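You operate a simulated robot arm through the tools that you are given. There is no shell and no other tool.

You run a simulated robot arm. Do the job below in one go: nothing can be reset, and whatever is moved stays where it is left.

Task
Put the cover on, tighten both cover knobs, then open the clamp.

The check looks at the end state, three seconds after you hand in, the way a careful person would. Anything else that was tipped, shoved, dropped, spilled or broken makes it a failure. Lids that push on must go on centred and level and be pressed home; caps that screw on are set level and turned clockwise until they are tight.

Robot
A 7-joint arm with a two-finger parallel gripper, fixed in place. Base frame: the origin is at the foot of the arm, x ahead of it, y to its left, z up; the work surface is at about z = 780. Units: mm, degrees, N and s.
With the tool pointing down near the work surface it reaches from about 440 to 920 mm from the base axis. Its first joint turns from -143.0 to 143.0 degrees. Payload 3 kg.
The tool frame sits at the grasp point between the pads (the TCP): z along the fingers, y along the line on which they close. The tips reach 30 mm beyond it. Largest opening 94 mm; finger width 28, thickness 10; the body of the gripper, 50 by 96 mm, starts 55 mm behind the TCP.
Orientation is that of the tool frame in the base frame, as a unit quaternion [x, y, z, w]. With the fingers straight down and closing along the base's y, the tool's x points along the base's -x, its y along +y and its z along -z.

Tools
- The arm moves only by the tool step_arm. Its argument "series" is a list of rows, each a list of 6 numbers: the shift along the tool's x, y, z in mm, then the turn, a rotation vector about the tool's x, y, z in degrees. In form: [[x, y, z, wx, wy, wz], ...]. A call has 1 to 20 rows; each row is the pose to reach, as a shift and turn from the pose commanded when the call began, along the tool's axes at that moment. "claw" is the finger opening in mm, from 0 to 94, set as the call begins (left out, the last holds). Rows are played at 5 a second. More than 50 mm and 8.6 degrees between two rows, or a gripper value outside its range, and nothing of the call is played. A pose out of reach is approached as far as the arm can. The call stops where the force on the tool passes 40 N (or 10 N more than at its start, if that is more) or the arm is blocked; 0.2 s more then pass. Each finger travels about 72 mm/s and halts on what it meets, pressing with about 40 N; the grip force reading is that of the motor and also rises with nothing between the fingers. The clock runs only during rows and for 0.2 s after the last one: add rows that repeat a pose to give the fingers time. It gives the time, the measured TCP pose, the force on the tool (base axes), the opening and the grip force at its end, in the units of the frame above (readings bear some noise), with the torque about the TCP (base axes, N m) and any sound that the robot's microphone picked up, and new pictures: "show" is both (left out), scene, wrist or none.
- Cameras (640 x 400 px; columns grow to the right, rows downward): "scene" is fixed at [217.1, 508.6, 1529.5]; the picture's right is [0.10, -0.99, 0.00], its down [-0.80, -0.08, -0.60] and it looks along [0.60, 0.06, -0.80] (base axes); focal length 353 px, centre (320, 200). "wrist" rides on the gripper at [76, 14, -103] in the tool frame; the picture's right is [-0.18, 0.98, 0.00], its down [-0.75, -0.14, -0.64] and it looks along [-0.63, -0.12, 0.77] (tool axes); focal length 243 px, centre (320, 200). There is no depth. A picture from a camera that has moved, and an enlarged one, comes with that camera's place and axes in the base frame and with its lens. The place of the scene camera against the robot may be out by one fixed shift of up to 12 mm in any direction.
- enlarge(camera, box): a new picture of the part [left, top, right, bottom] of that camera's present view, enlarged. No time passes.
- close_job(): hands the job in; it is judged then, once.

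Nothing tells you positions but the pictures and the camera data. Unless the task says otherwise, let go and move clear before handing in.

The tools are called after ">>>" as name(argument=value, ...) on one line, values as JSON. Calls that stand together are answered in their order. step_arm: Moves the arm, as the interface text tells. Its arguments: {"type":"object","properties":{"series":{"type":"array"},"claw":{"type":"number"},"show":{"type":"string","enum":["both","scene","wrist","none"]}},"required":["series"]} The other tools are called the same way: enlarge (camera, box) takes an enlarged picture of a part of a camera's view; close_job () hands the job in.

At the start:

```text
time_s: 0.0
tcp_pos: [514.6, 398.4, 1182.0]
tcp_rot: [0.0, 1.0, 0.0, 0.0]
contact_force: [-0.2, 0.3, -0.2]
ft_torque: [0.0, 0.02, 0.02]
opening: 94.1
grip_force: 0.2
```

scene: 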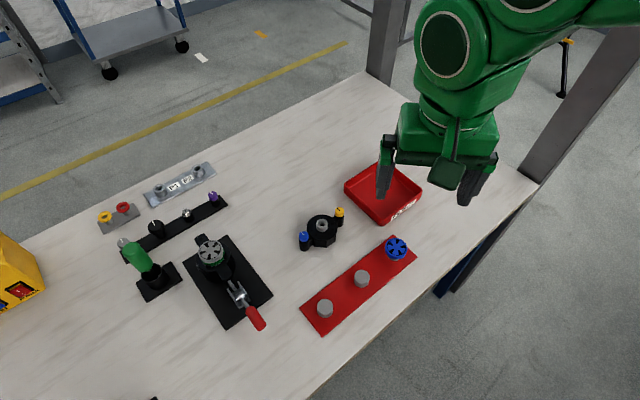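
wrist: 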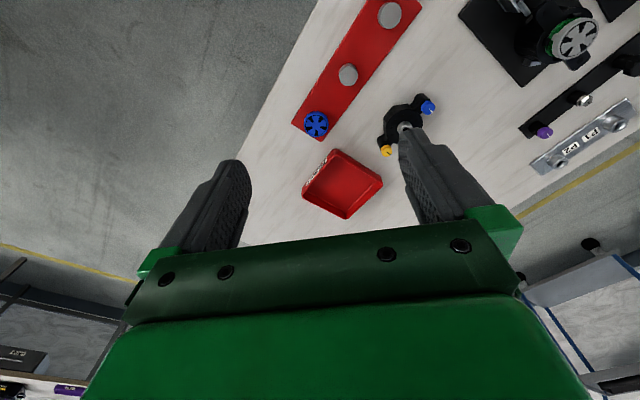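

I see a table with a clamp fixture (black plate, red-handled toggle clamp), a black two-knob cover (blue and yellow knobs), a red rack with posts and a blue impeller, a red tray and other tools. I'll look closer before moving anything.

>>> enlarge(camera="scene", box=[180, 210, 300, 340])

>>> enlarge(camera="scene", box=[280, 180, 430, 340])

>>> enlarge(camera="scene", box=[80, 150, 240, 310])

>>> enlarge(camera="wrist", box=[440, 0, 640, 180])

>>> enlarge(camera="wrist", box=[280, 0, 460, 220])

```text
3.08 times, centred on (240, 275) of scene
camera zoom: at [217.1, 508.6, 1529.5], right [0.1, -0.99, 0.0], down [-0.8, -0.08, -0.6], along [0.6, 0.06, -0.8], focal length 1086 px, centre (566, -31)
```

zoom: 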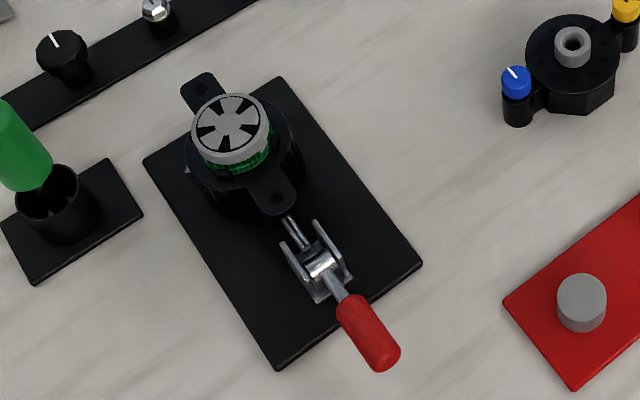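

```text
2.50 times, centred on (355, 260) of scene
camera zoom: at [217.1, 508.6, 1529.5], right [0.1, -0.99, 0.0], down [-0.8, -0.08, -0.6], along [0.6, 0.06, -0.8], focal length 882 px, centre (232, 50)
```

zoom: 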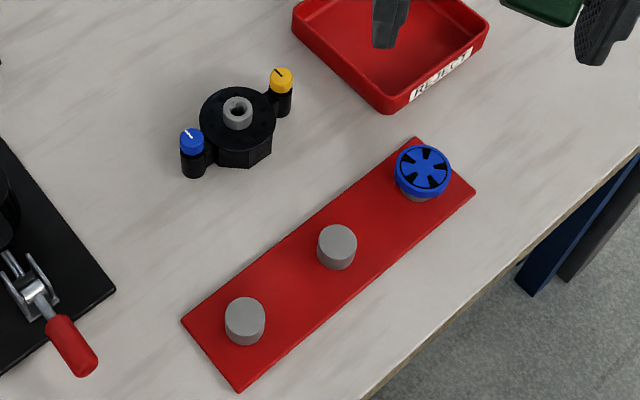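

```text
2.50 times, centred on (160, 230) of scene
camera zoom: at [217.1, 508.6, 1529.5], right [0.1, -0.99, 0.0], down [-0.8, -0.08, -0.6], along [0.6, 0.06, -0.8], focal length 882 px, centre (720, 125)
```

zoom: 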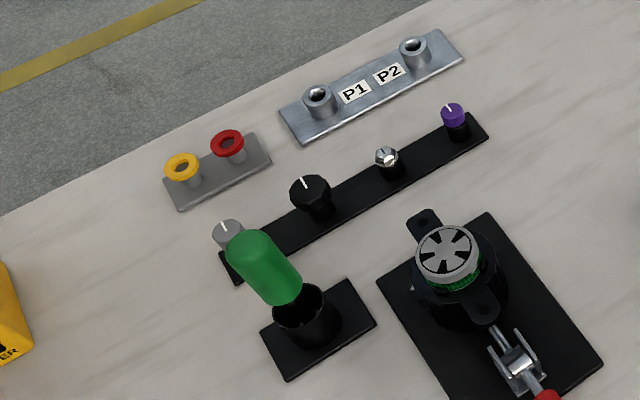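

```text
2.22 times, centred on (540, 90) of wrist
camera zoom: at [436.7, 412.3, 1285.5], right [0.18, 0.98, 0.0], down [0.75, -0.14, 0.64], along [0.63, -0.12, -0.77], focal length 539 px, centre (-169, 444)
```

zoom: 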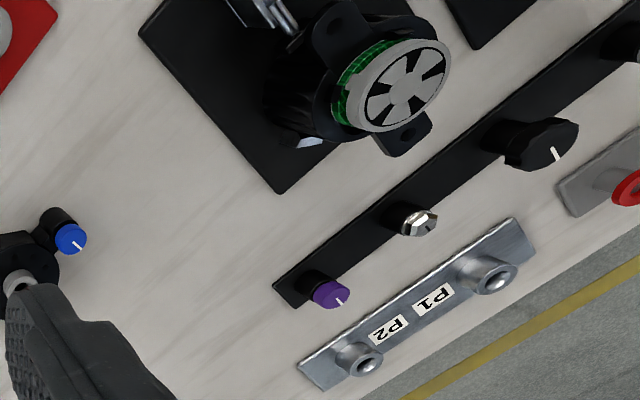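

```text
1.82 times, centred on (370, 110) of wrist
camera zoom: at [436.7, 412.3, 1285.5], right [0.18, 0.98, 0.0], down [0.75, -0.14, 0.64], along [0.63, -0.12, -0.77], focal length 441 px, centre (229, 364)
```

zoom: 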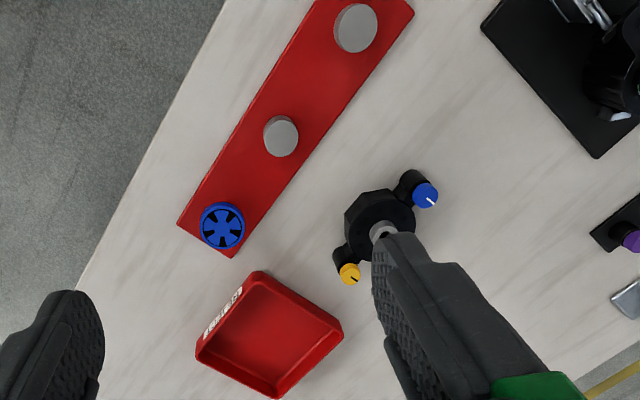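

I see the cover (blue and yellow captive knobs, grey spigot) standing alone at roughly x 660, y 540, and the pump housing in its clamp further left. I'll move the wrist camera in for a closer look at the cover, staying well above everything.

>>> step_arm(series=[[-8, 24, 30, 0, 0, 0], [-16, 48, 60, 0, 0, 0], [-24, 72, 90, 0, 0, 0], [-32, 96, 120, 0, 0, 0], [-40, 120, 150, 0, 0, 0], [-45, 142, 182, 0, 0, 0], [-45, 142, 182, 0, 0, 0]], claw=94)

```text
time_s: 1.6
tcp_pos: [558.7, 538.1, 1001.7]
tcp_rot: [0.0, 1.0, 0.001, 0.0]
contact_force: [-0.4, -0.2, 0.9]
ft_torque: [-0.02, 0.02, 0.02]
opening: 94.0
grip_force: 0.1
camera wrist: at [481.4, 554.3, 1105.3], right [0.18, 0.98, 0.0], down [0.75, -0.14, 0.64], along [0.63, -0.12, -0.77], focal length 243 px, centre (320, 200)
```

scene: 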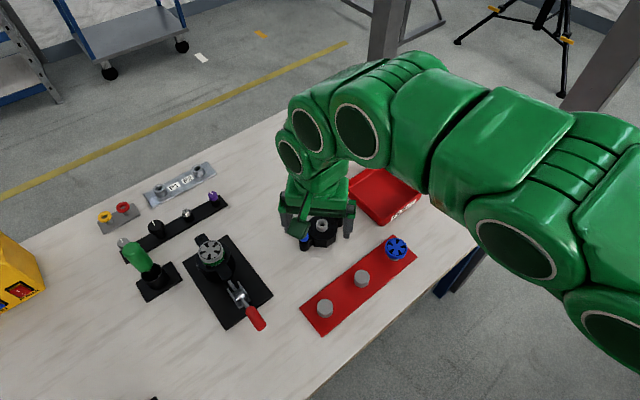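
wrist: 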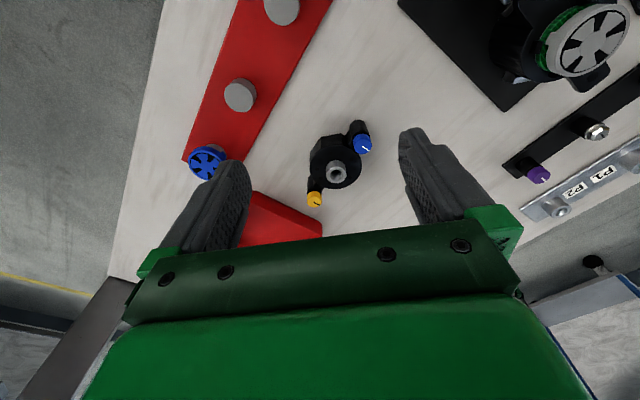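

I see the cover between the fingers in the picture. I'll enlarge both the cover and the housing to get their details.

>>> enlarge(camera="wrist", box=[280, 100, 400, 220])

>>> enlarge(camera="wrist", box=[480, 0, 640, 120])

>>> enlarge(camera="scene", box=[280, 190, 370, 260])

```text
3.33 times, centred on (340, 160) of wrist
camera zoom: at [481.4, 554.3, 1105.3], right [0.18, 0.98, 0.0], down [0.75, -0.14, 0.64], along [0.63, -0.12, -0.77], focal length 809 px, centre (253, 333)
```

zoom: 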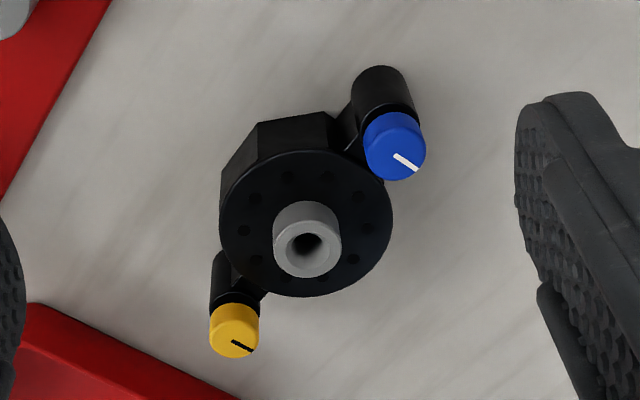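

```text
3.33 times, centred on (560, 60) of wrist
camera zoom: at [481.4, 554.3, 1105.3], right [0.18, 0.98, 0.0], down [0.75, -0.14, 0.64], along [0.63, -0.12, -0.77], focal length 809 px, centre (-480, 667)
```

zoom: 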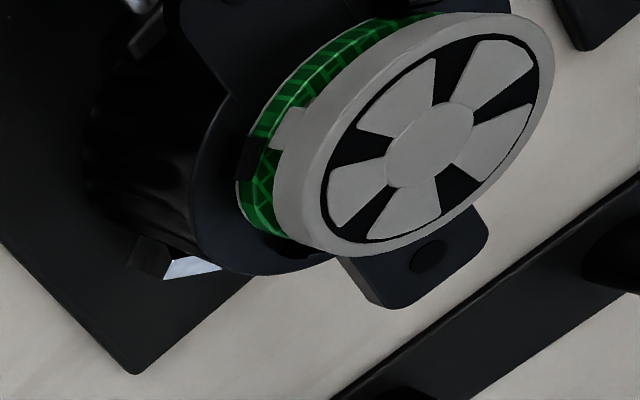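

```text
5.71 times, centred on (325, 225) of scene
camera zoom: at [217.1, 508.6, 1529.5], right [0.1, -0.99, 0.0], down [-0.8, -0.08, -0.6], along [0.6, 0.06, -0.8], focal length 2016 px, centre (291, 57)
```

zoom: 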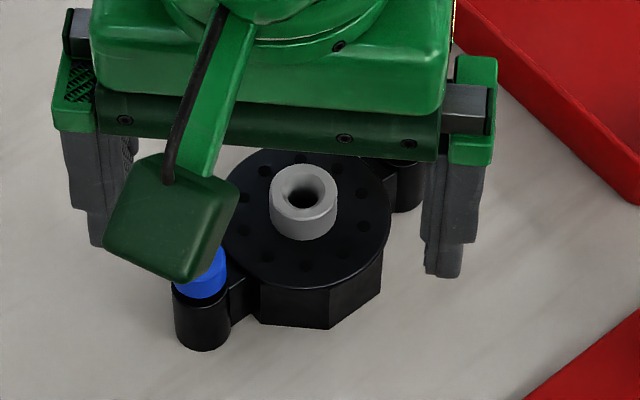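

The cover has a grey spigot (about 29 mm), a ~75 mm round disc and two knobs on ears on a diagonal. Now I'll move the wrist camera over toward the housing and clamp to measure them.

>>> step_arm(series=[[15, 32, -10, 0, 0, 0], [30, 64, -20, 0, 0, 0], [45, 96, -30, 0, 0, 0], [60, 128, -40, 0, 0, 0], [75, 160, -50, 0, 0, 0], [89.6, 189.6, -50, 0, 0, 0], [89.6, 189.6, -50, 0, 0, 0]])

```text
time_s: 3.2
tcp_pos: [474.8, 703.2, 1043.6]
tcp_rot: [0.0, 1.0, 0.001, -0.001]
contact_force: [0.8, 0.8, 0.3]
ft_torque: [0.01, 0.01, 0.0]
opening: 93.9
grip_force: 0.0
out of reach, approached as far as the arm can: row 6, 7
camera wrist: at [397.2, 718.2, 1146.7], right [0.18, 0.98, 0.0], down [0.75, -0.14, 0.64], along [0.63, -0.12, -0.77], focal length 243 px, centre (320, 200)
```

scene: 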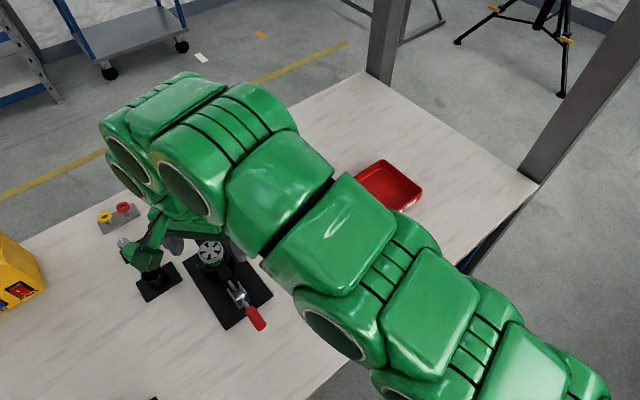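
wrist: 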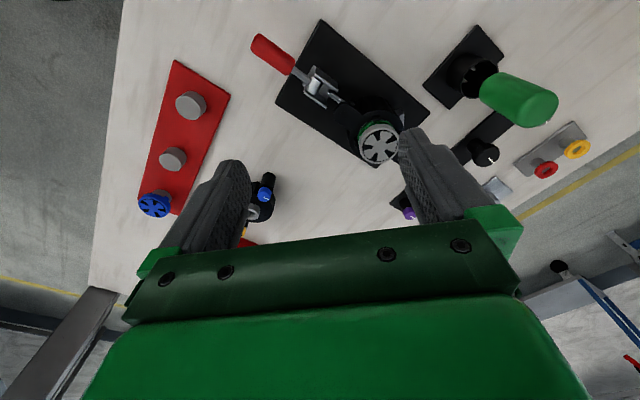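

The reach ended near 850 mm radius at this height, but the housing and clamp are in view. I'll enlarge to measure them.

>>> enlarge(camera="wrist", box=[240, 10, 440, 180])

>>> enlarge(camera="wrist", box=[320, 70, 420, 180])

>>> enlarge(camera="wrist", box=[240, 20, 360, 120])

>>> enlarge(camera="scene", box=[180, 225, 280, 340])

```text
2.35 times, centred on (340, 95) of wrist
camera zoom: at [397.2, 718.2, 1146.7], right [0.18, 0.98, 0.0], down [0.75, -0.14, 0.64], along [0.63, -0.12, -0.77], focal length 571 px, centre (273, 447)
```

zoom: 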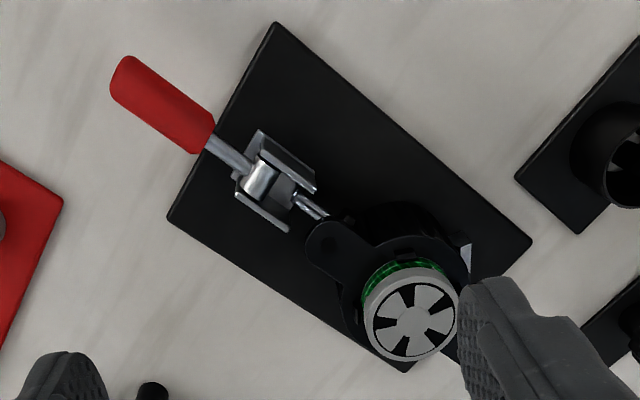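

```text
3.64 times, centred on (370, 125) of wrist
camera zoom: at [397.2, 718.2, 1146.7], right [0.18, 0.98, 0.0], down [0.75, -0.14, 0.64], along [0.63, -0.12, -0.77], focal length 882 px, centre (138, 473)
```

zoom: 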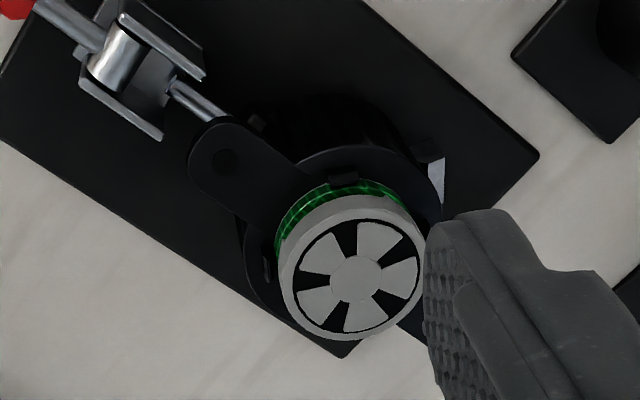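

```text
4.00 times, centred on (300, 70) of wrist
camera zoom: at [397.2, 718.2, 1146.7], right [0.18, 0.98, 0.0], down [0.75, -0.14, 0.64], along [0.63, -0.12, -0.77], focal length 970 px, centre (400, 720)
```

zoom: 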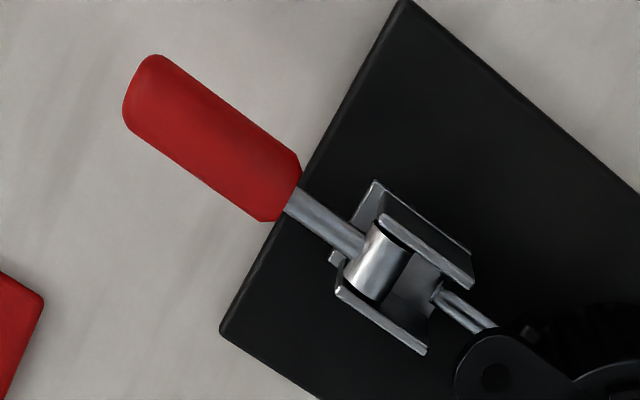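

```text
3.48 times, centred on (230, 282) of scene
camera zoom: at [217.1, 508.6, 1529.5], right [0.1, -0.99, 0.0], down [-0.8, -0.08, -0.6], along [0.6, 0.06, -0.8], focal length 1228 px, centre (633, -87)
```

zoom: 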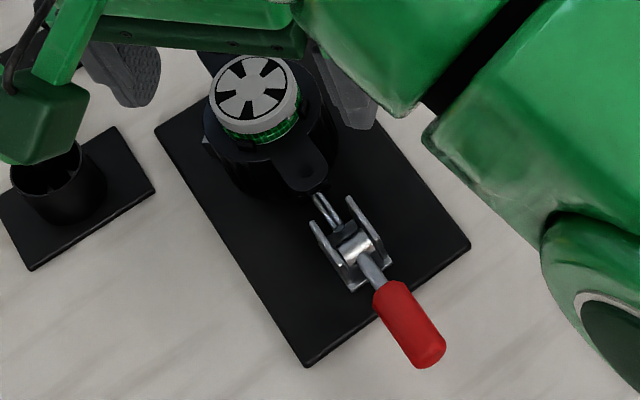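

The housing's impeller face comes out near (552, 769, 870), about 946 mm from the base, so the housing will need a radially tilted tool. Next I'll yaw the tool to face it radially and come lower for a close view.

>>> step_arm(series=[[-2, -8, 7, 0, 0, -7.8], [-4, -16, 14, 0, 0, -15.6], [-6, -24, 21, 0, 0, -23.4], [-8, -32, 28, 0, 0, -31.2], [-10, -40, 35, 0, 0, -39], [-12, -48, 42, 0, 0, -46.8], [-14.4, -56, 50, 0, 0, -54], [-14.4, -56, 50, 0, 0, -54]], show="wrist")

```text
time_s: 5.0
tcp_pos: [488.4, 646.8, 995.0]
tcp_rot: [-0.454, 0.891, -0.001, -0.001]
contact_force: [-0.4, 0.4, -0.9]
ft_torque: [0.03, 0.03, 0.02]
opening: 94.1
grip_force: 0.1
camera wrist: at [430.6, 595.0, 1097.5], right [-0.69, 0.73, 0.0], down [0.56, 0.53, 0.64], along [0.47, 0.44, -0.77], focal length 243 px, centre (320, 200)
```

wrist: 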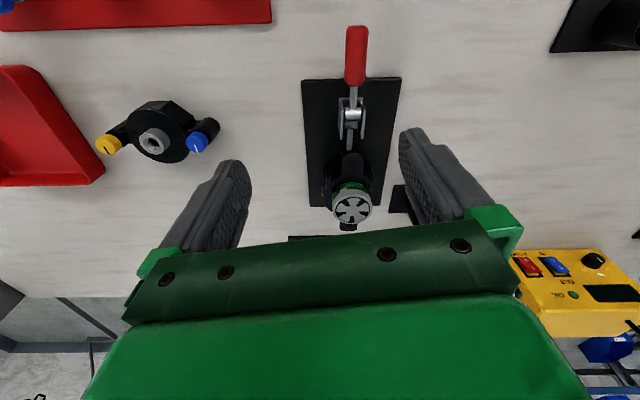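

The housing and clamp are now centred between the fingers in the picture. I'll enlarge for detail.

>>> enlarge(camera="wrist", box=[290, 130, 410, 240])

>>> enlarge(camera="wrist", box=[300, 20, 410, 130])

>>> enlarge(camera="wrist", box=[80, 80, 240, 180])

```text
3.64 times, centred on (350, 185) of wrist
camera zoom: at [430.6, 595.0, 1097.5], right [-0.69, 0.73, 0.0], down [0.56, 0.53, 0.64], along [0.47, 0.44, -0.77], focal length 882 px, centre (211, 254)
```

zoom: 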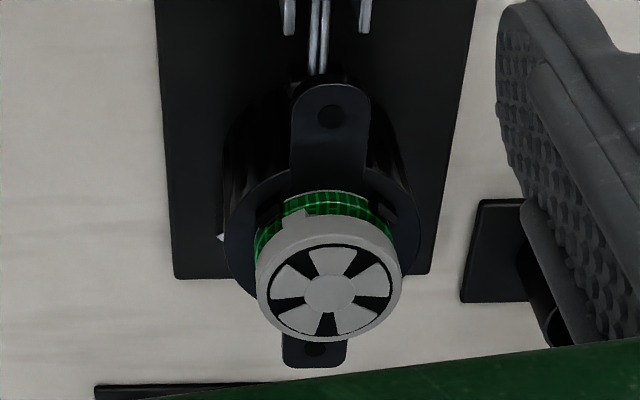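

```text
3.64 times, centred on (355, 75) of wrist
camera zoom: at [430.6, 595.0, 1097.5], right [-0.69, 0.73, 0.0], down [0.56, 0.53, 0.64], along [0.47, 0.44, -0.77], focal length 882 px, centre (193, 654)
```

zoom: 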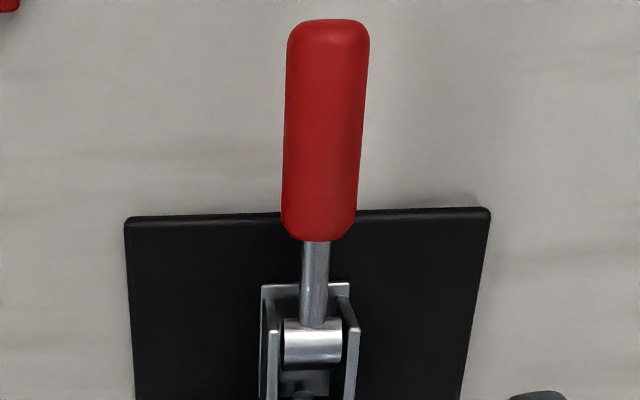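

```text
4.00 times, centred on (160, 130) of wrist
camera zoom: at [430.6, 595.0, 1097.5], right [-0.69, 0.73, 0.0], down [0.56, 0.53, 0.64], along [0.47, 0.44, -0.77], focal length 970 px, centre (960, 480)
```

zoom: 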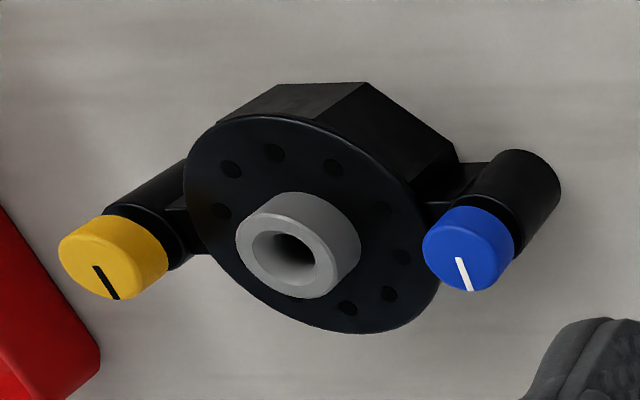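

The housing's ear holes come out near (513, 727) and (589, 804) at z≈849, an ear axis at 45°. The cover centre is about (664, 543.5), with its knobs on a −45° axis. I'll move above the cover with yaw −35.7° (the yaw for picking it) and look closely.

>>> step_arm(series=[[-1.6, -16.9, 2.8, 0, 0, 7.475], [-3.2, -33.7, 5.7, 0, 0, 14.95], [-4.8, -50.6, 8.5, 0, 0, 22.425], [-6.4, -67.5, 11.3, 0, 0, 29.9], [-8, -84.3, 14.2, 0, 0, 37.375], [-9.6, -101.2, 17, 0, 0, 44.85], [-11.1, -118.1, 19.8, 0, 0, 52.325], [-12.7, -134.9, 22.7, 0, 0, 59.8], [-14.3, -151.8, 25.5, 0, 0, 67.275], [-15.9, -168.7, 28.3, 0, 0, 74.75], [-17.5, -185.5, 31.2, 0, 0, 82.225], [-19.1, -202.4, 34, 0, 0, 89.7], [-19.1, -202.4, 34, 0, 0, 89.7]])

```text
time_s: 7.8
tcp_pos: [659.6, 544.3, 959.4]
tcp_rot: [0.307, 0.952, 0.0, 0.0]
contact_force: [-0.3, 0.3, 0.1]
ft_torque: [0.01, 0.0, -0.01]
opening: 94.0
grip_force: 0.1
camera wrist: at [606.1, 600.2, 1061.9], right [0.72, 0.69, 0.0], down [0.53, -0.56, 0.64], along [0.44, -0.47, -0.77], focal length 243 px, centre (320, 200)
```

scene: 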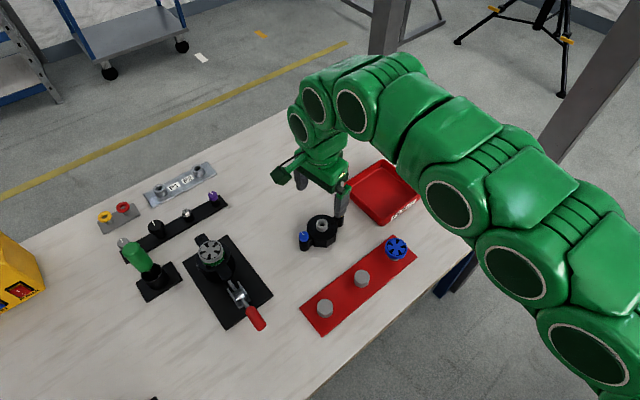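
wrist: 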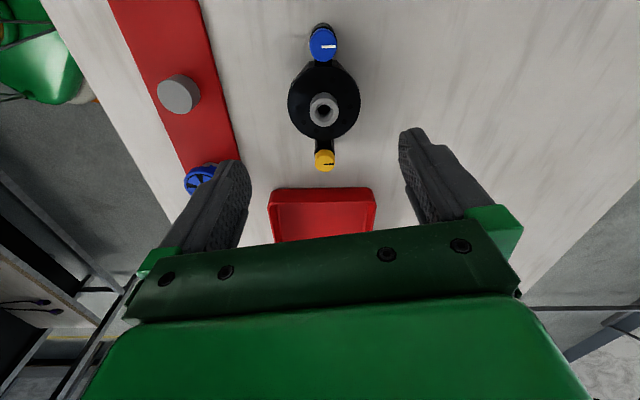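

>>> enlarge(camera="wrist", box=[260, 10, 390, 180])

>>> enlarge(camera="scene", box=[285, 205, 365, 260])

```text
2.35 times, centred on (325, 95) of wrist
camera zoom: at [606.1, 600.2, 1061.9], right [0.72, 0.69, 0.0], down [0.53, -0.56, 0.64], along [0.44, -0.47, -0.77], focal length 571 px, centre (308, 447)
```

zoom: 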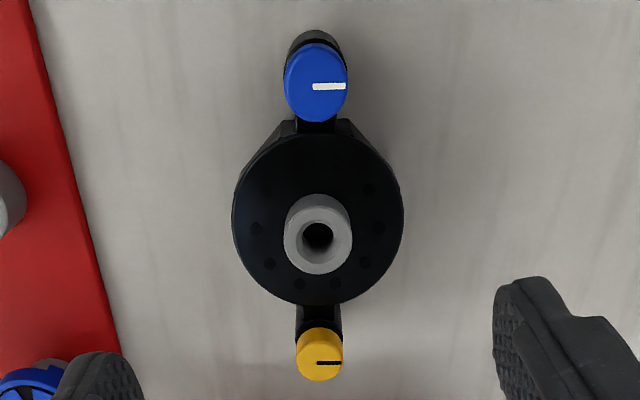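

```text
7.27 times, centred on (325, 232) of scene
camera zoom: at [217.1, 508.6, 1529.5], right [0.1, -0.99, 0.0], down [-0.8, -0.08, -0.6], along [0.6, 0.06, -0.8], focal length 2566 px, centre (284, -36)
```

zoom: 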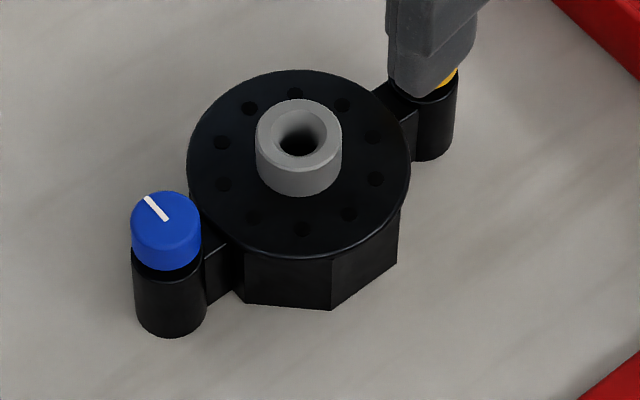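

The cover's measurements agree: centre about (666.5, 543), spigot 28 mm wide with its top at z≈833, disc top at ≈817, knob tops at ≈835, knobs ±54 mm out. Before picking it I'll test the reach above the housing: first the yaw and move, then an outward tilt.

>>> step_arm(series=[[18.2, 1, -2.1, 0, 0, -7.5], [36.4, 2.1, -4.2, 0, 0, -15], [54.6, 3.1, -6.4, 0, 0, -22.5], [72.8, 4.2, -8.5, 0, 0, -30], [91, 5.2, -10.6, 0, 0, -37.5], [109.2, 6.2, -12.8, 0, 0, -45], [127.4, 7.3, -14.9, 0, 0, -52.5], [145.6, 8.3, -17, 0, 0, -60], [163.8, 9.4, -19.1, 0, 0, -67.5], [182, 10.4, -21.2, 0, 0, -75], [200.2, 11.5, -23.4, 0, 0, -82.5], [218.4, 12.5, -25.5, 0, 0, -90], [218.4, 12.5, -25.5, 0, 0, -90]], show="none")

>>> step_arm(series=[[-10, 0, 0, 0, -4, 0], [-20, 0, 0, 0, -8, 0], [-30, 0, 0, 0, -12, 0], [-40, 0, 0, 0, -16, 0], [-50, 0, 0, 0, -20, 0], [-70, 0, 0, 0, -20, 0], [-90, 0, 0, 0, -20, 0], [-100, 0, 0, 0, -20, 0], [-100, 0, 0, 0, -20, 0]])

```text
time_s: 10.6
tcp_pos: [491.4, 683.2, 985.6]
tcp_rot: [-0.457, 0.889, 0.0, 0.0]
contact_force: [0.0, 0.3, -0.6]
ft_torque: [0.01, -0.01, -0.02]
opening: 94.0
grip_force: 0.1
```

```text
time_s: 12.6
tcp_pos: [552.1, 761.5, 987.0]
tcp_rot: [-0.449, 0.876, 0.079, 0.155]
contact_force: [-0.2, -1.3, -0.7]
ft_torque: [0.02, -0.01, 0.03]
opening: 94.0
grip_force: 0.1
camera wrist: at [476.3, 684.6, 1058.1], right [-0.7, 0.71, 0.06], down [0.4, 0.31, 0.86], along [0.6, 0.63, -0.5], focal length 243 px, centre (320, 200)
```

scene: 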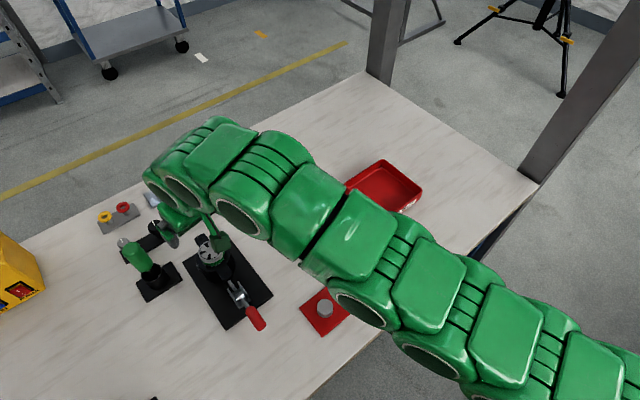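
wrist: 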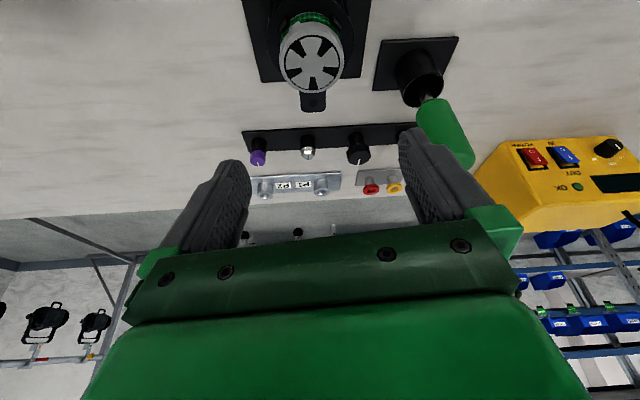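

The pose above the housing is reachable with a 20° tilt. I'll take a couple of readings at rest to judge the noise, and enlarge the housing.

>>> step_arm(series=[[0, 0, 0, 0, 0, 0]], show="wrist")

>>> step_arm(series=[[0, 0, 0, 0, 0, 0]], show="wrist")

>>> enlarge(camera="wrist", box=[240, 0, 390, 120])

```text
time_s: 13.0
tcp_pos: [552.1, 760.8, 988.0]
tcp_rot: [-0.45, 0.876, 0.08, 0.154]
contact_force: [0.0, -0.5, 0.0]
ft_torque: [-0.01, -0.01, 0.02]
opening: 94.2
grip_force: 0.0
camera wrist: at [476.2, 684.6, 1058.1], right [-0.7, 0.71, 0.06], down [0.4, 0.31, 0.86], along [0.6, 0.63, -0.51], focal length 243 px, centre (320, 200)
```

wrist: 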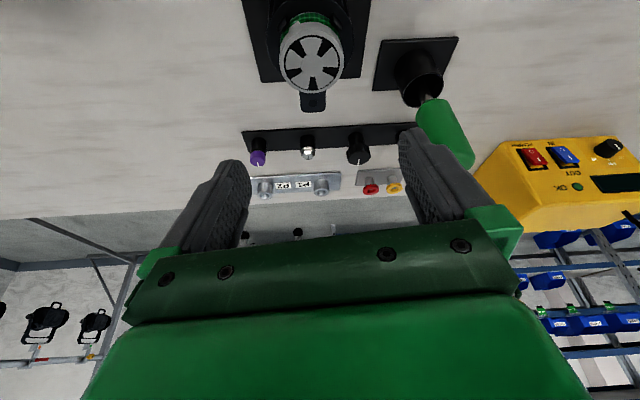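

```text
time_s: 13.4
tcp_pos: [552.1, 761.2, 987.6]
tcp_rot: [-0.449, 0.876, 0.079, 0.155]
contact_force: [0.3, -0.1, 0.3]
ft_torque: [0.02, 0.02, 0.04]
opening: 94.0
grip_force: 0.0
camera wrist: at [476.2, 684.6, 1058.2], right [-0.7, 0.71, 0.06], down [0.4, 0.31, 0.86], along [0.6, 0.63, -0.51], focal length 243 px, centre (320, 200)
```

wrist: 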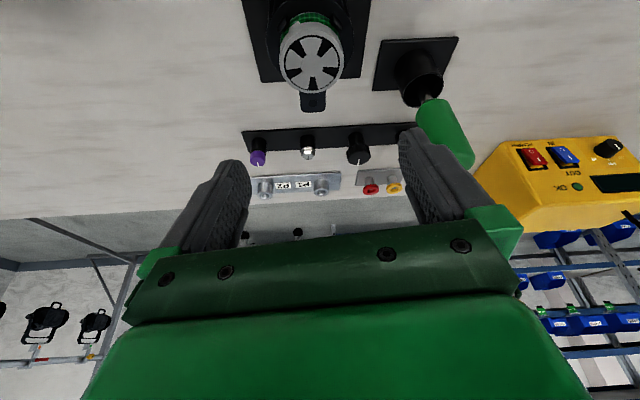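

```text
3.33 times, centred on (315, 60) of wrist
camera zoom: at [476.2, 684.6, 1058.2], right [-0.7, 0.71, 0.06], down [0.4, 0.31, 0.86], along [0.6, 0.63, -0.51], focal length 809 px, centre (337, 667)
```

zoom: 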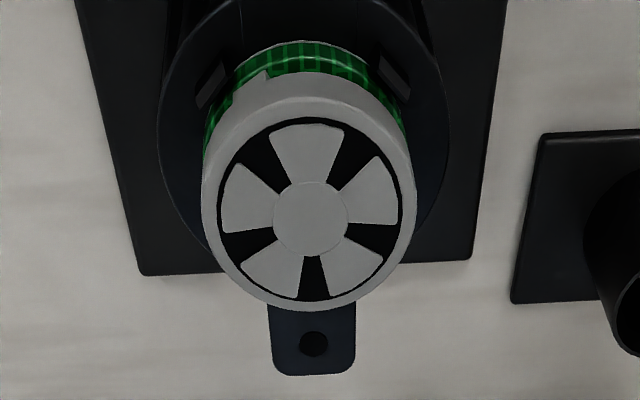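

The 20° tilt pose reached, with consistent readings (housing centre ≈ (551.3, 766.3), impeller top z≈870). Now I'll go back above the cover, keeping the tilt while rotating about the vertical, with the fingers part-closed to 50 mm.

>>> step_arm(series=[[9.79, -17.85, 0, 2.567, 0, 7.05], [19.58, -35.7, 0, 5.133, 0, 14.1], [29.38, -53.55, 0, 7.7, 0, 21.15], [39.17, -71.4, 0, 10.267, 0, 28.2], [48.96, -89.25, 0, 12.833, 0, 35.25], [58.75, -107.1, 0, 15.4, 0, 42.3], [68.54, -124.95, 0, 17.967, 0, 49.35], [78.33, -142.8, 0, 20.533, 0, 56.4], [88.13, -160.65, 0, 23.1, 0, 63.45], [97.92, -178.5, 0, 25.667, 0, 70.5], [107.71, -196.35, 0, 28.233, 0, 77.55], [117.5, -214.2, 0, 30.8, 0, 84.6], [117.5, -214.2, 0, 30.8, 0, 84.6]], claw=50)

```text
time_s: 16.2
tcp_pos: [659.3, 547.4, 943.9]
tcp_rot: [0.303, 0.937, -0.054, 0.165]
contact_force: [0.5, -0.2, -0.7]
ft_torque: [-0.02, 0.02, -0.01]
opening: 49.7
grip_force: 0.1
camera wrist: at [580.4, 622.0, 1014.9], right [0.72, 0.7, 0.06], down [0.31, -0.4, 0.86], along [0.62, -0.6, -0.5], focal length 243 px, centre (320, 200)
```

scene: 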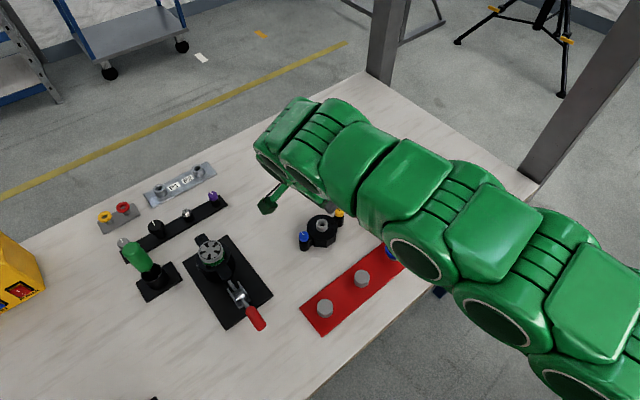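
wrist: 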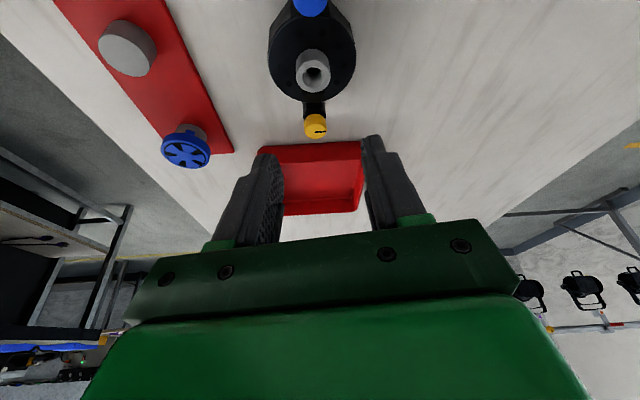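

The fingers are at 50 mm and the cover is ahead of them in the picture. I'll enlarge to get an accurate fix on the spigot before going down.

>>> enlarge(camera="wrist", box=[250, 0, 390, 150])

```text
2.67 times, centred on (320, 75) of wrist
camera zoom: at [580.4, 622.0, 1014.9], right [0.72, 0.7, 0.06], down [0.31, -0.4, 0.86], along [0.62, -0.6, -0.5], focal length 647 px, centre (320, 533)
```

zoom: 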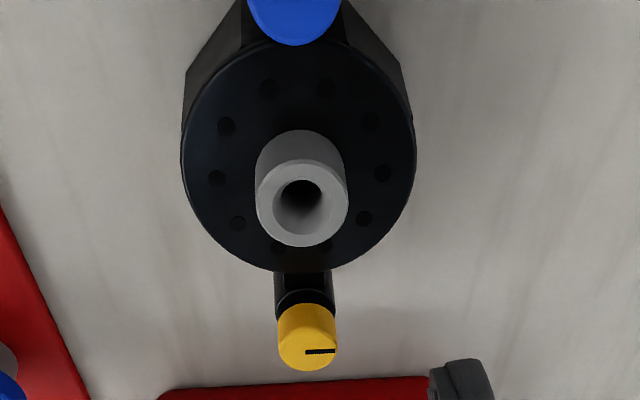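

The spigot axis is at (666.4, 542.9), laterally centred between the fingers. I'll come down to just above the spigot and check.

>>> step_arm(series=[[5.6, 0.1, 17.6, 0, 0, 0], [11.3, 0.15, 35.2, 0, 0, 0], [17, 0.2, 52.9, 0, 0, 0], [22.6, 0.3, 70.5, 0, 0, 0], [22.6, 0.3, 70.5, 0, 0, 0]])

```text
time_s: 17.4
tcp_pos: [663.5, 545.7, 871.1]
tcp_rot: [0.302, 0.937, -0.053, 0.165]
contact_force: [0.2, -0.6, 0.1]
ft_torque: [0.01, 0.02, -0.02]
opening: 50.1
grip_force: 0.1
camera wrist: at [583.9, 620.6, 941.1], right [0.71, 0.7, 0.06], down [0.31, -0.4, 0.86], along [0.62, -0.6, -0.5], focal length 243 px, centre (320, 200)
```

scene: 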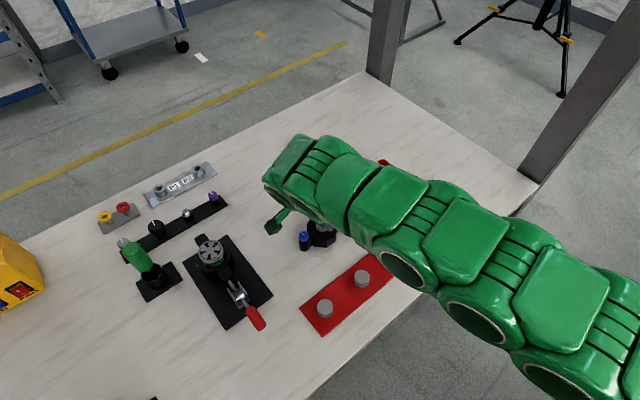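
wrist: 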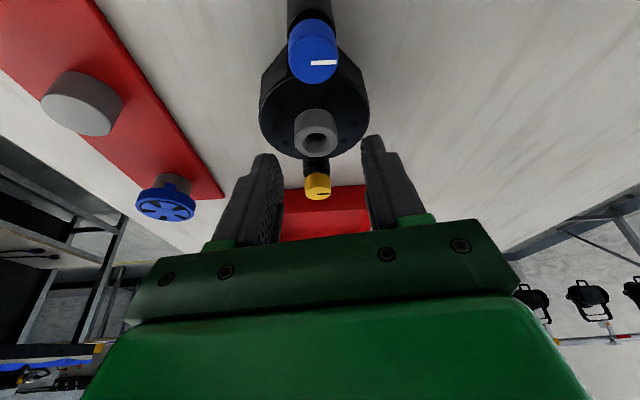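

>>> enlarge(camera="wrist", box=[230, 60, 410, 250])

```text
2.11 times, centred on (320, 155) of wrist
camera zoom: at [583.9, 620.6, 941.1], right [0.71, 0.7, 0.06], down [0.31, -0.4, 0.86], along [0.62, -0.6, -0.5], focal length 511 px, centre (320, 295)
```

zoom: 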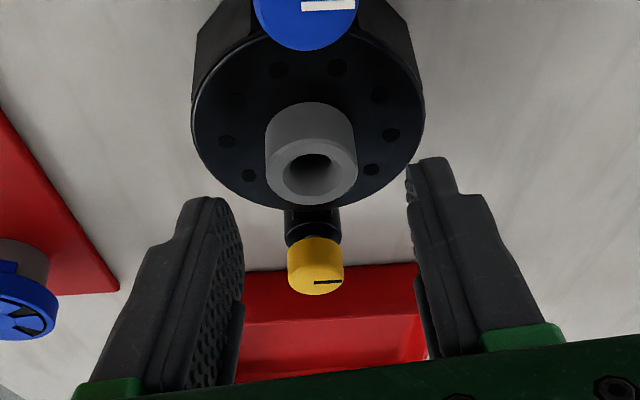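

The spigot is centred between the fingers. I'll lower the last 17 mm so the tips sit just over the disc, then close on the spigot.

>>> step_arm(series=[[2.3, 0, 5.3, 0, 0, 0], [4.5, 0, 10.5, 0, 0, 0], [6.8, 0, 15.8, 0, 0, 0], [6.8, 0, 15.8, 0, 0, 0]], show="wrist")

>>> enlarge(camera="wrist", box=[230, 60, 410, 250])

```text
time_s: 18.4
tcp_pos: [662.4, 547.8, 854.5]
tcp_rot: [0.302, 0.937, -0.053, 0.165]
contact_force: [0.5, -0.6, 0.8]
ft_torque: [0.0, -0.01, 0.03]
opening: 50.2
grip_force: 0.1
camera wrist: at [582.4, 622.2, 926.2], right [0.71, 0.7, 0.06], down [0.31, -0.4, 0.86], along [0.62, -0.6, -0.5], focal length 243 px, centre (320, 200)
```

wrist: 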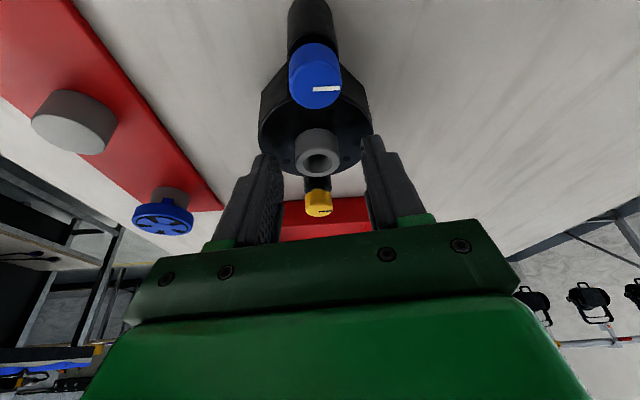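

```text
2.11 times, centred on (320, 155) of wrist
camera zoom: at [582.4, 622.2, 926.2], right [0.71, 0.7, 0.06], down [0.31, -0.4, 0.86], along [0.62, -0.6, -0.5], focal length 511 px, centre (320, 295)
```

zoom: 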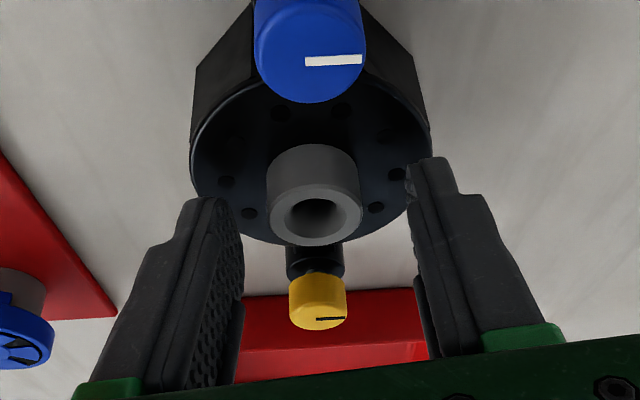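

The tips are around the spigot with a small clearance to the disc. I'll nudge 1.3 mm sideways and 1.5 mm down, then close the fingers.

>>> step_arm(series=[[0.5, -1.3, 1.4, 0, 0, 0], [0.5, -1.3, 1.4, 0, 0, 0]], show="none")

>>> step_arm(series=[[0, 0, 0, 0, 0, 0], [0, 0, 0, 0, 0, 0], [0, 0, 0, 0, 0, 0], [0, 0, 0, 0, 0, 0]], claw=15)

>>> enlarge(camera="wrist", box=[230, 60, 410, 250])

```text
time_s: 19.0
tcp_pos: [661.1, 546.0, 853.6]
tcp_rot: [0.302, 0.937, -0.053, 0.166]
contact_force: [0.6, 0.4, -0.6]
ft_torque: [0.01, -0.01, 0.0]
opening: 50.3
grip_force: 0.0
```

```text
time_s: 20.0
tcp_pos: [662.8, 546.8, 854.3]
tcp_rot: [0.302, 0.937, -0.053, 0.165]
contact_force: [-0.3, -1.1, 2.7]
ft_torque: [0.02, -0.1, -0.02]
opening: 25.1
grip_force: 40.0
camera wrist: at [581.8, 621.5, 924.8], right [0.71, 0.7, 0.06], down [0.31, -0.4, 0.86], along [0.62, -0.6, -0.5], focal length 243 px, centre (320, 200)
```

scene: 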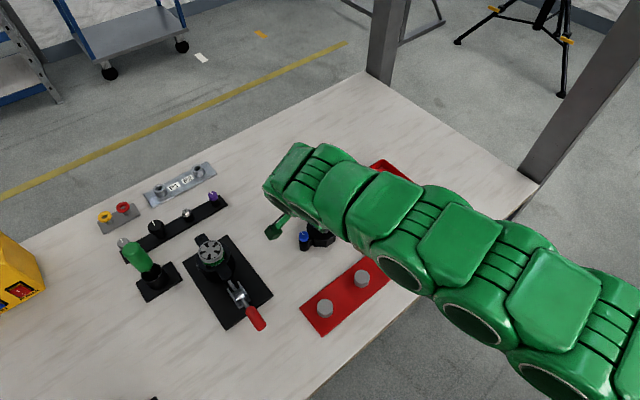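
wrist: 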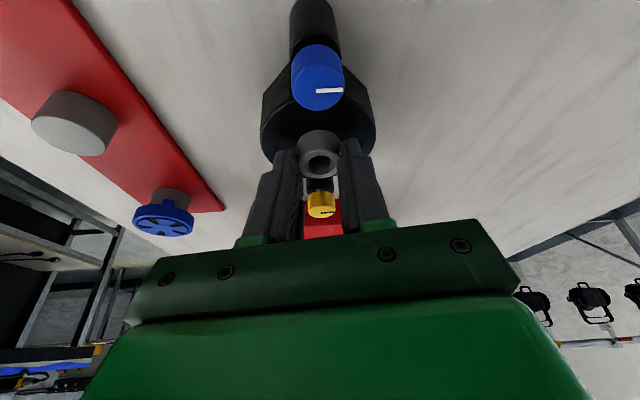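

```text
2.11 times, centred on (320, 155) of wrist
camera zoom: at [581.8, 621.5, 924.8], right [0.71, 0.7, 0.06], down [0.31, -0.4, 0.86], along [0.62, -0.6, -0.5], focal length 511 px, centre (320, 295)
```

zoom: 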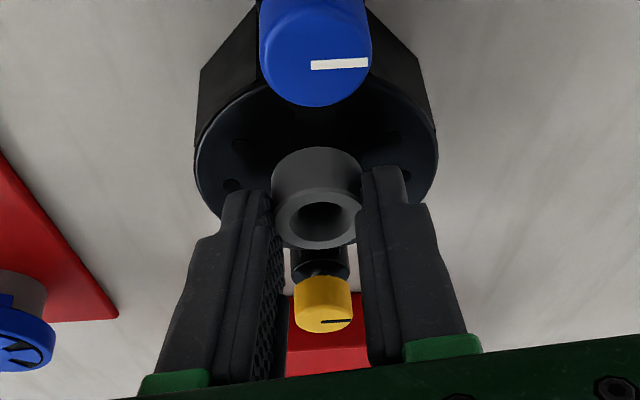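

The grip is on the spigot at 25 mm opening and 40 N. I'll lift 30 mm slowly and check that the cover hangs level and doesn't slip.

>>> step_arm(series=[[-1.7, 0, -4.7, 0, 0, 0], [-3.4, 0, -9.4, 0, 0, 0], [-6.8, 0, -18.8, 0, 0, 0], [-10.3, 0, -28.2, 0, 0, 0], [-10.3, 0, -28.2, 0, 0, 0]])

>>> enlarge(camera="wrist", box=[230, 60, 410, 250])

>>> enlarge(camera="scene", box=[260, 180, 400, 270])

```text
time_s: 21.2
tcp_pos: [663.4, 546.7, 882.8]
tcp_rot: [0.302, 0.937, -0.054, 0.164]
contact_force: [-0.2, 0.8, -0.8]
ft_torque: [0.02, 0.03, 0.0]
opening: 23.8
grip_force: 40.0
camera wrist: at [583.1, 620.4, 954.2], right [0.71, 0.7, 0.06], down [0.31, -0.4, 0.86], along [0.62, -0.6, -0.5], focal length 243 px, centre (320, 200)
```

scene: 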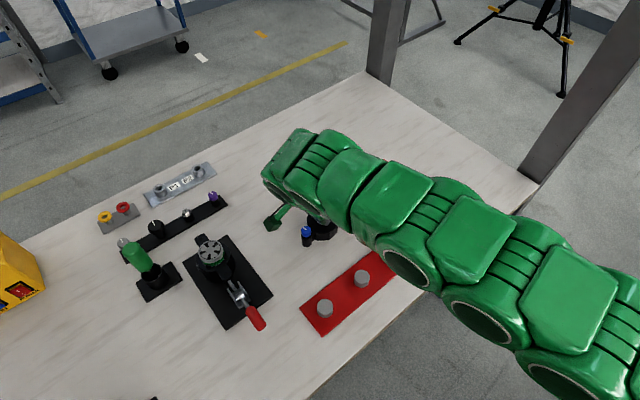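
wrist: 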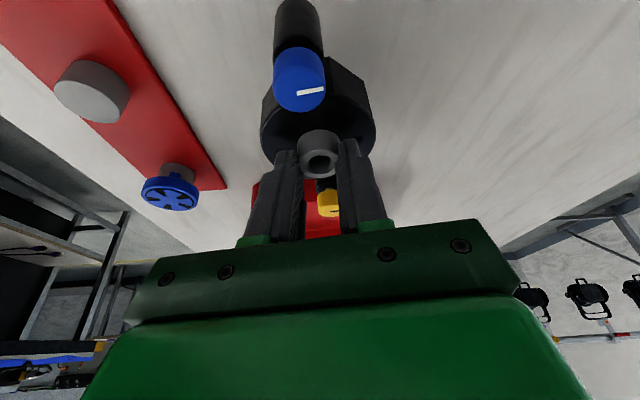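

```text
2.11 times, centred on (320, 155) of wrist
camera zoom: at [583.1, 620.4, 954.2], right [0.71, 0.7, 0.06], down [0.31, -0.4, 0.86], along [0.62, -0.6, -0.5], focal length 511 px, centre (320, 295)
```

zoom: 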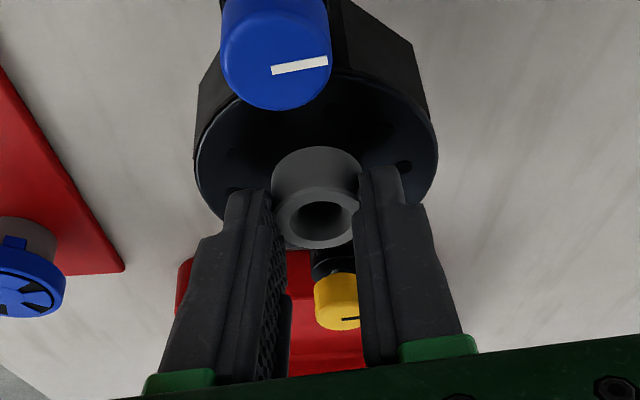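

```text
4.44 times, centred on (330, 225) of scene
camera zoom: at [217.1, 508.6, 1529.5], right [0.1, -0.99, 0.0], down [-0.8, -0.08, -0.6], along [0.6, 0.06, -0.8], focal length 1568 px, centre (276, 89)
```

zoom: 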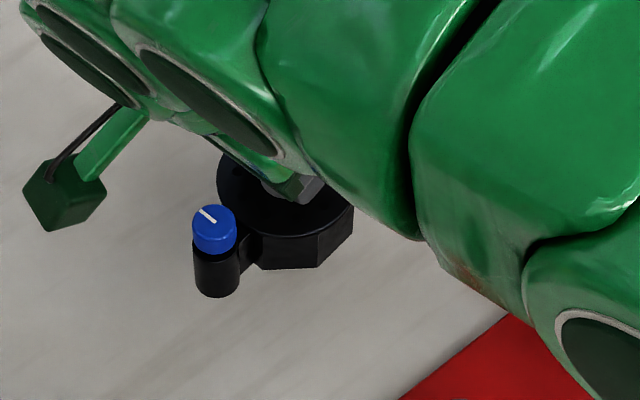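

The cover is lifted and hangs level; it turned about 8.5° in the grip so its ear axis now lies along the tool's x (yaw about −36°). I'll lift clear and carry it over the housing, turning +81° to match the ear direction of 45°.

>>> step_arm(series=[[-7.9, 0, -21.7, 0, 0, 0], [-15.8, 0, -43.3, 0, 0, 0], [-23.6, 0, -65, 0, 0, 0], [-31.5, 0, -86.6, 0, 0, 0], [-14.3, 8.9, -92.9, -2.31, 0, -6.34], [2.9, 17.8, -99.1, -4.62, 0, -12.68], [20, 26.7, -105.4, -6.93, 0, -19.03], [37.2, 35.6, -111.6, -9.23, 0, -25.37], [54.4, 44.5, -117.9, -11.54, 0, -31.71], [71.6, 53.5, -124.2, -13.85, 0, -38.05], [88.8, 62.4, -130.4, -16.16, 0, -44.39], [105.9, 71.3, -136.7, -18.47, 0, -50.74], [123.1, 80.2, -142.9, -20.78, 0, -57.08], [140.3, 89.1, -149.2, -23.08, 0, -63.42], [157.5, 98, -155.4, -25.39, 0, -69.76], [174.7, 106.9, -161.7, -27.7, 0, -76.1], [174.7, 106.9, -161.7, -27.7, 0, -76.1]])

>>> enlarge(camera="wrist", box=[230, 0, 410, 250])

>>> enlarge(camera="scene", box=[150, 200, 290, 340])

```text
time_s: 24.8
tcp_pos: [547.7, 761.5, 975.5]
tcp_rot: [-0.38, 0.909, 0.067, 0.16]
contact_force: [-0.2, -0.8, -1.4]
ft_torque: [0.01, 0.0, -0.01]
opening: 23.6
grip_force: 39.9
camera wrist: at [461.0, 697.4, 1046.1], right [-0.58, 0.81, 0.06], down [0.44, 0.25, 0.86], along [0.69, 0.52, -0.5], focal length 243 px, centre (320, 200)
```

scene: 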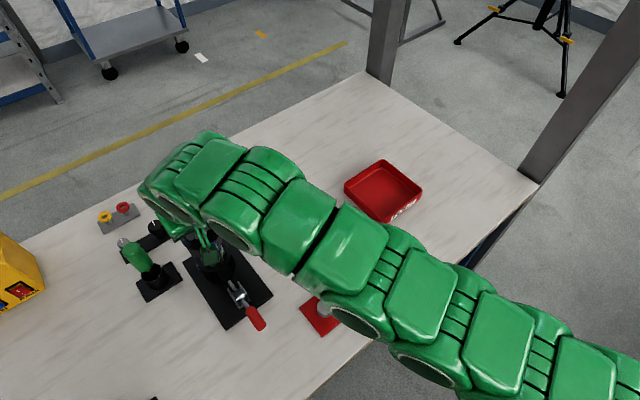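
wrist: 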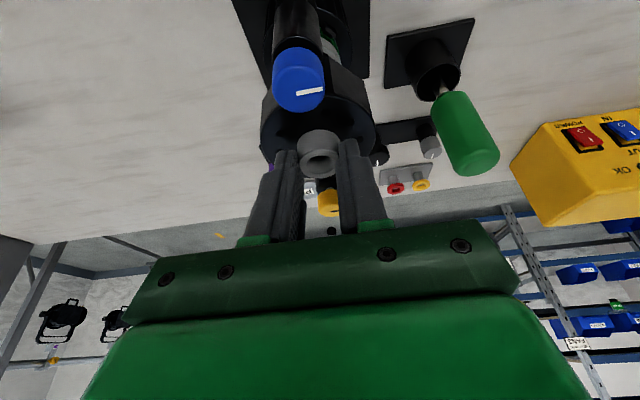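

```text
1.60 times, centred on (320, 125) of wrist
camera zoom: at [461.0, 697.4, 1046.1], right [-0.58, 0.81, 0.06], down [0.44, 0.25, 0.86], along [0.69, 0.52, -0.5], focal length 388 px, centre (320, 320)
```

zoom: 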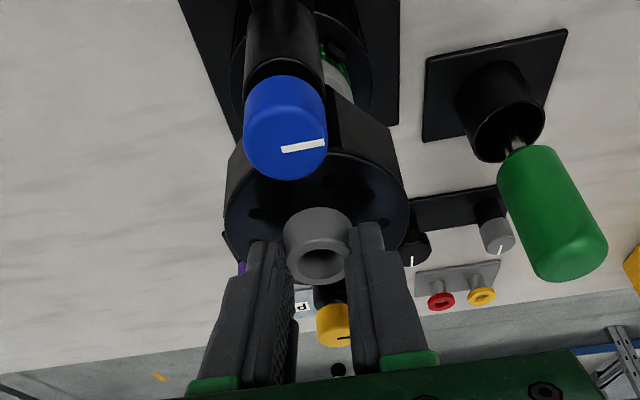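

```text
2.86 times, centred on (220, 270) of scene
camera zoom: at [217.1, 508.6, 1529.5], right [0.1, -0.99, 0.0], down [-0.8, -0.08, -0.6], along [0.6, 0.06, -0.8], focal length 1008 px, centre (606, 0)
```

zoom: 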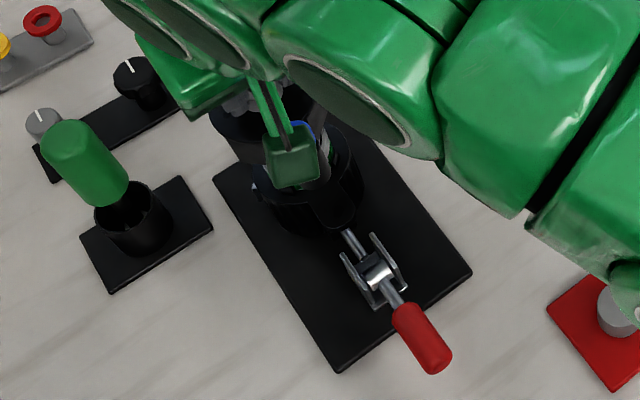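

The cover is hovering over the housing with its ear axis at about 45–46°. I'll enlarge the overlap region to check the alignment against the housing.

>>> enlarge(camera="wrist", box=[230, 0, 400, 110])

```text
3.64 times, centred on (315, 55) of wrist
camera zoom: at [461.0, 697.4, 1046.1], right [-0.58, 0.81, 0.06], down [0.44, 0.25, 0.86], along [0.69, 0.52, -0.5], focal length 882 px, centre (338, 727)
```

zoom: 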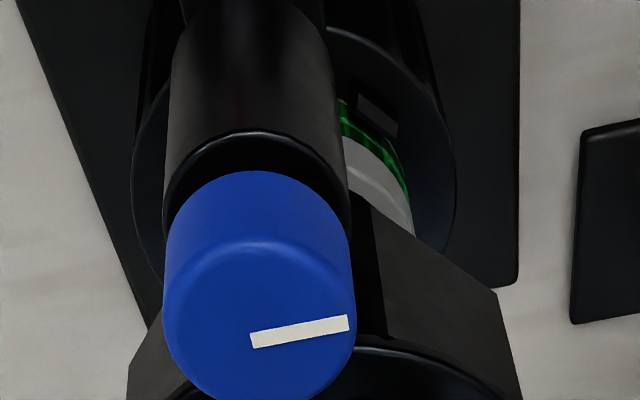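

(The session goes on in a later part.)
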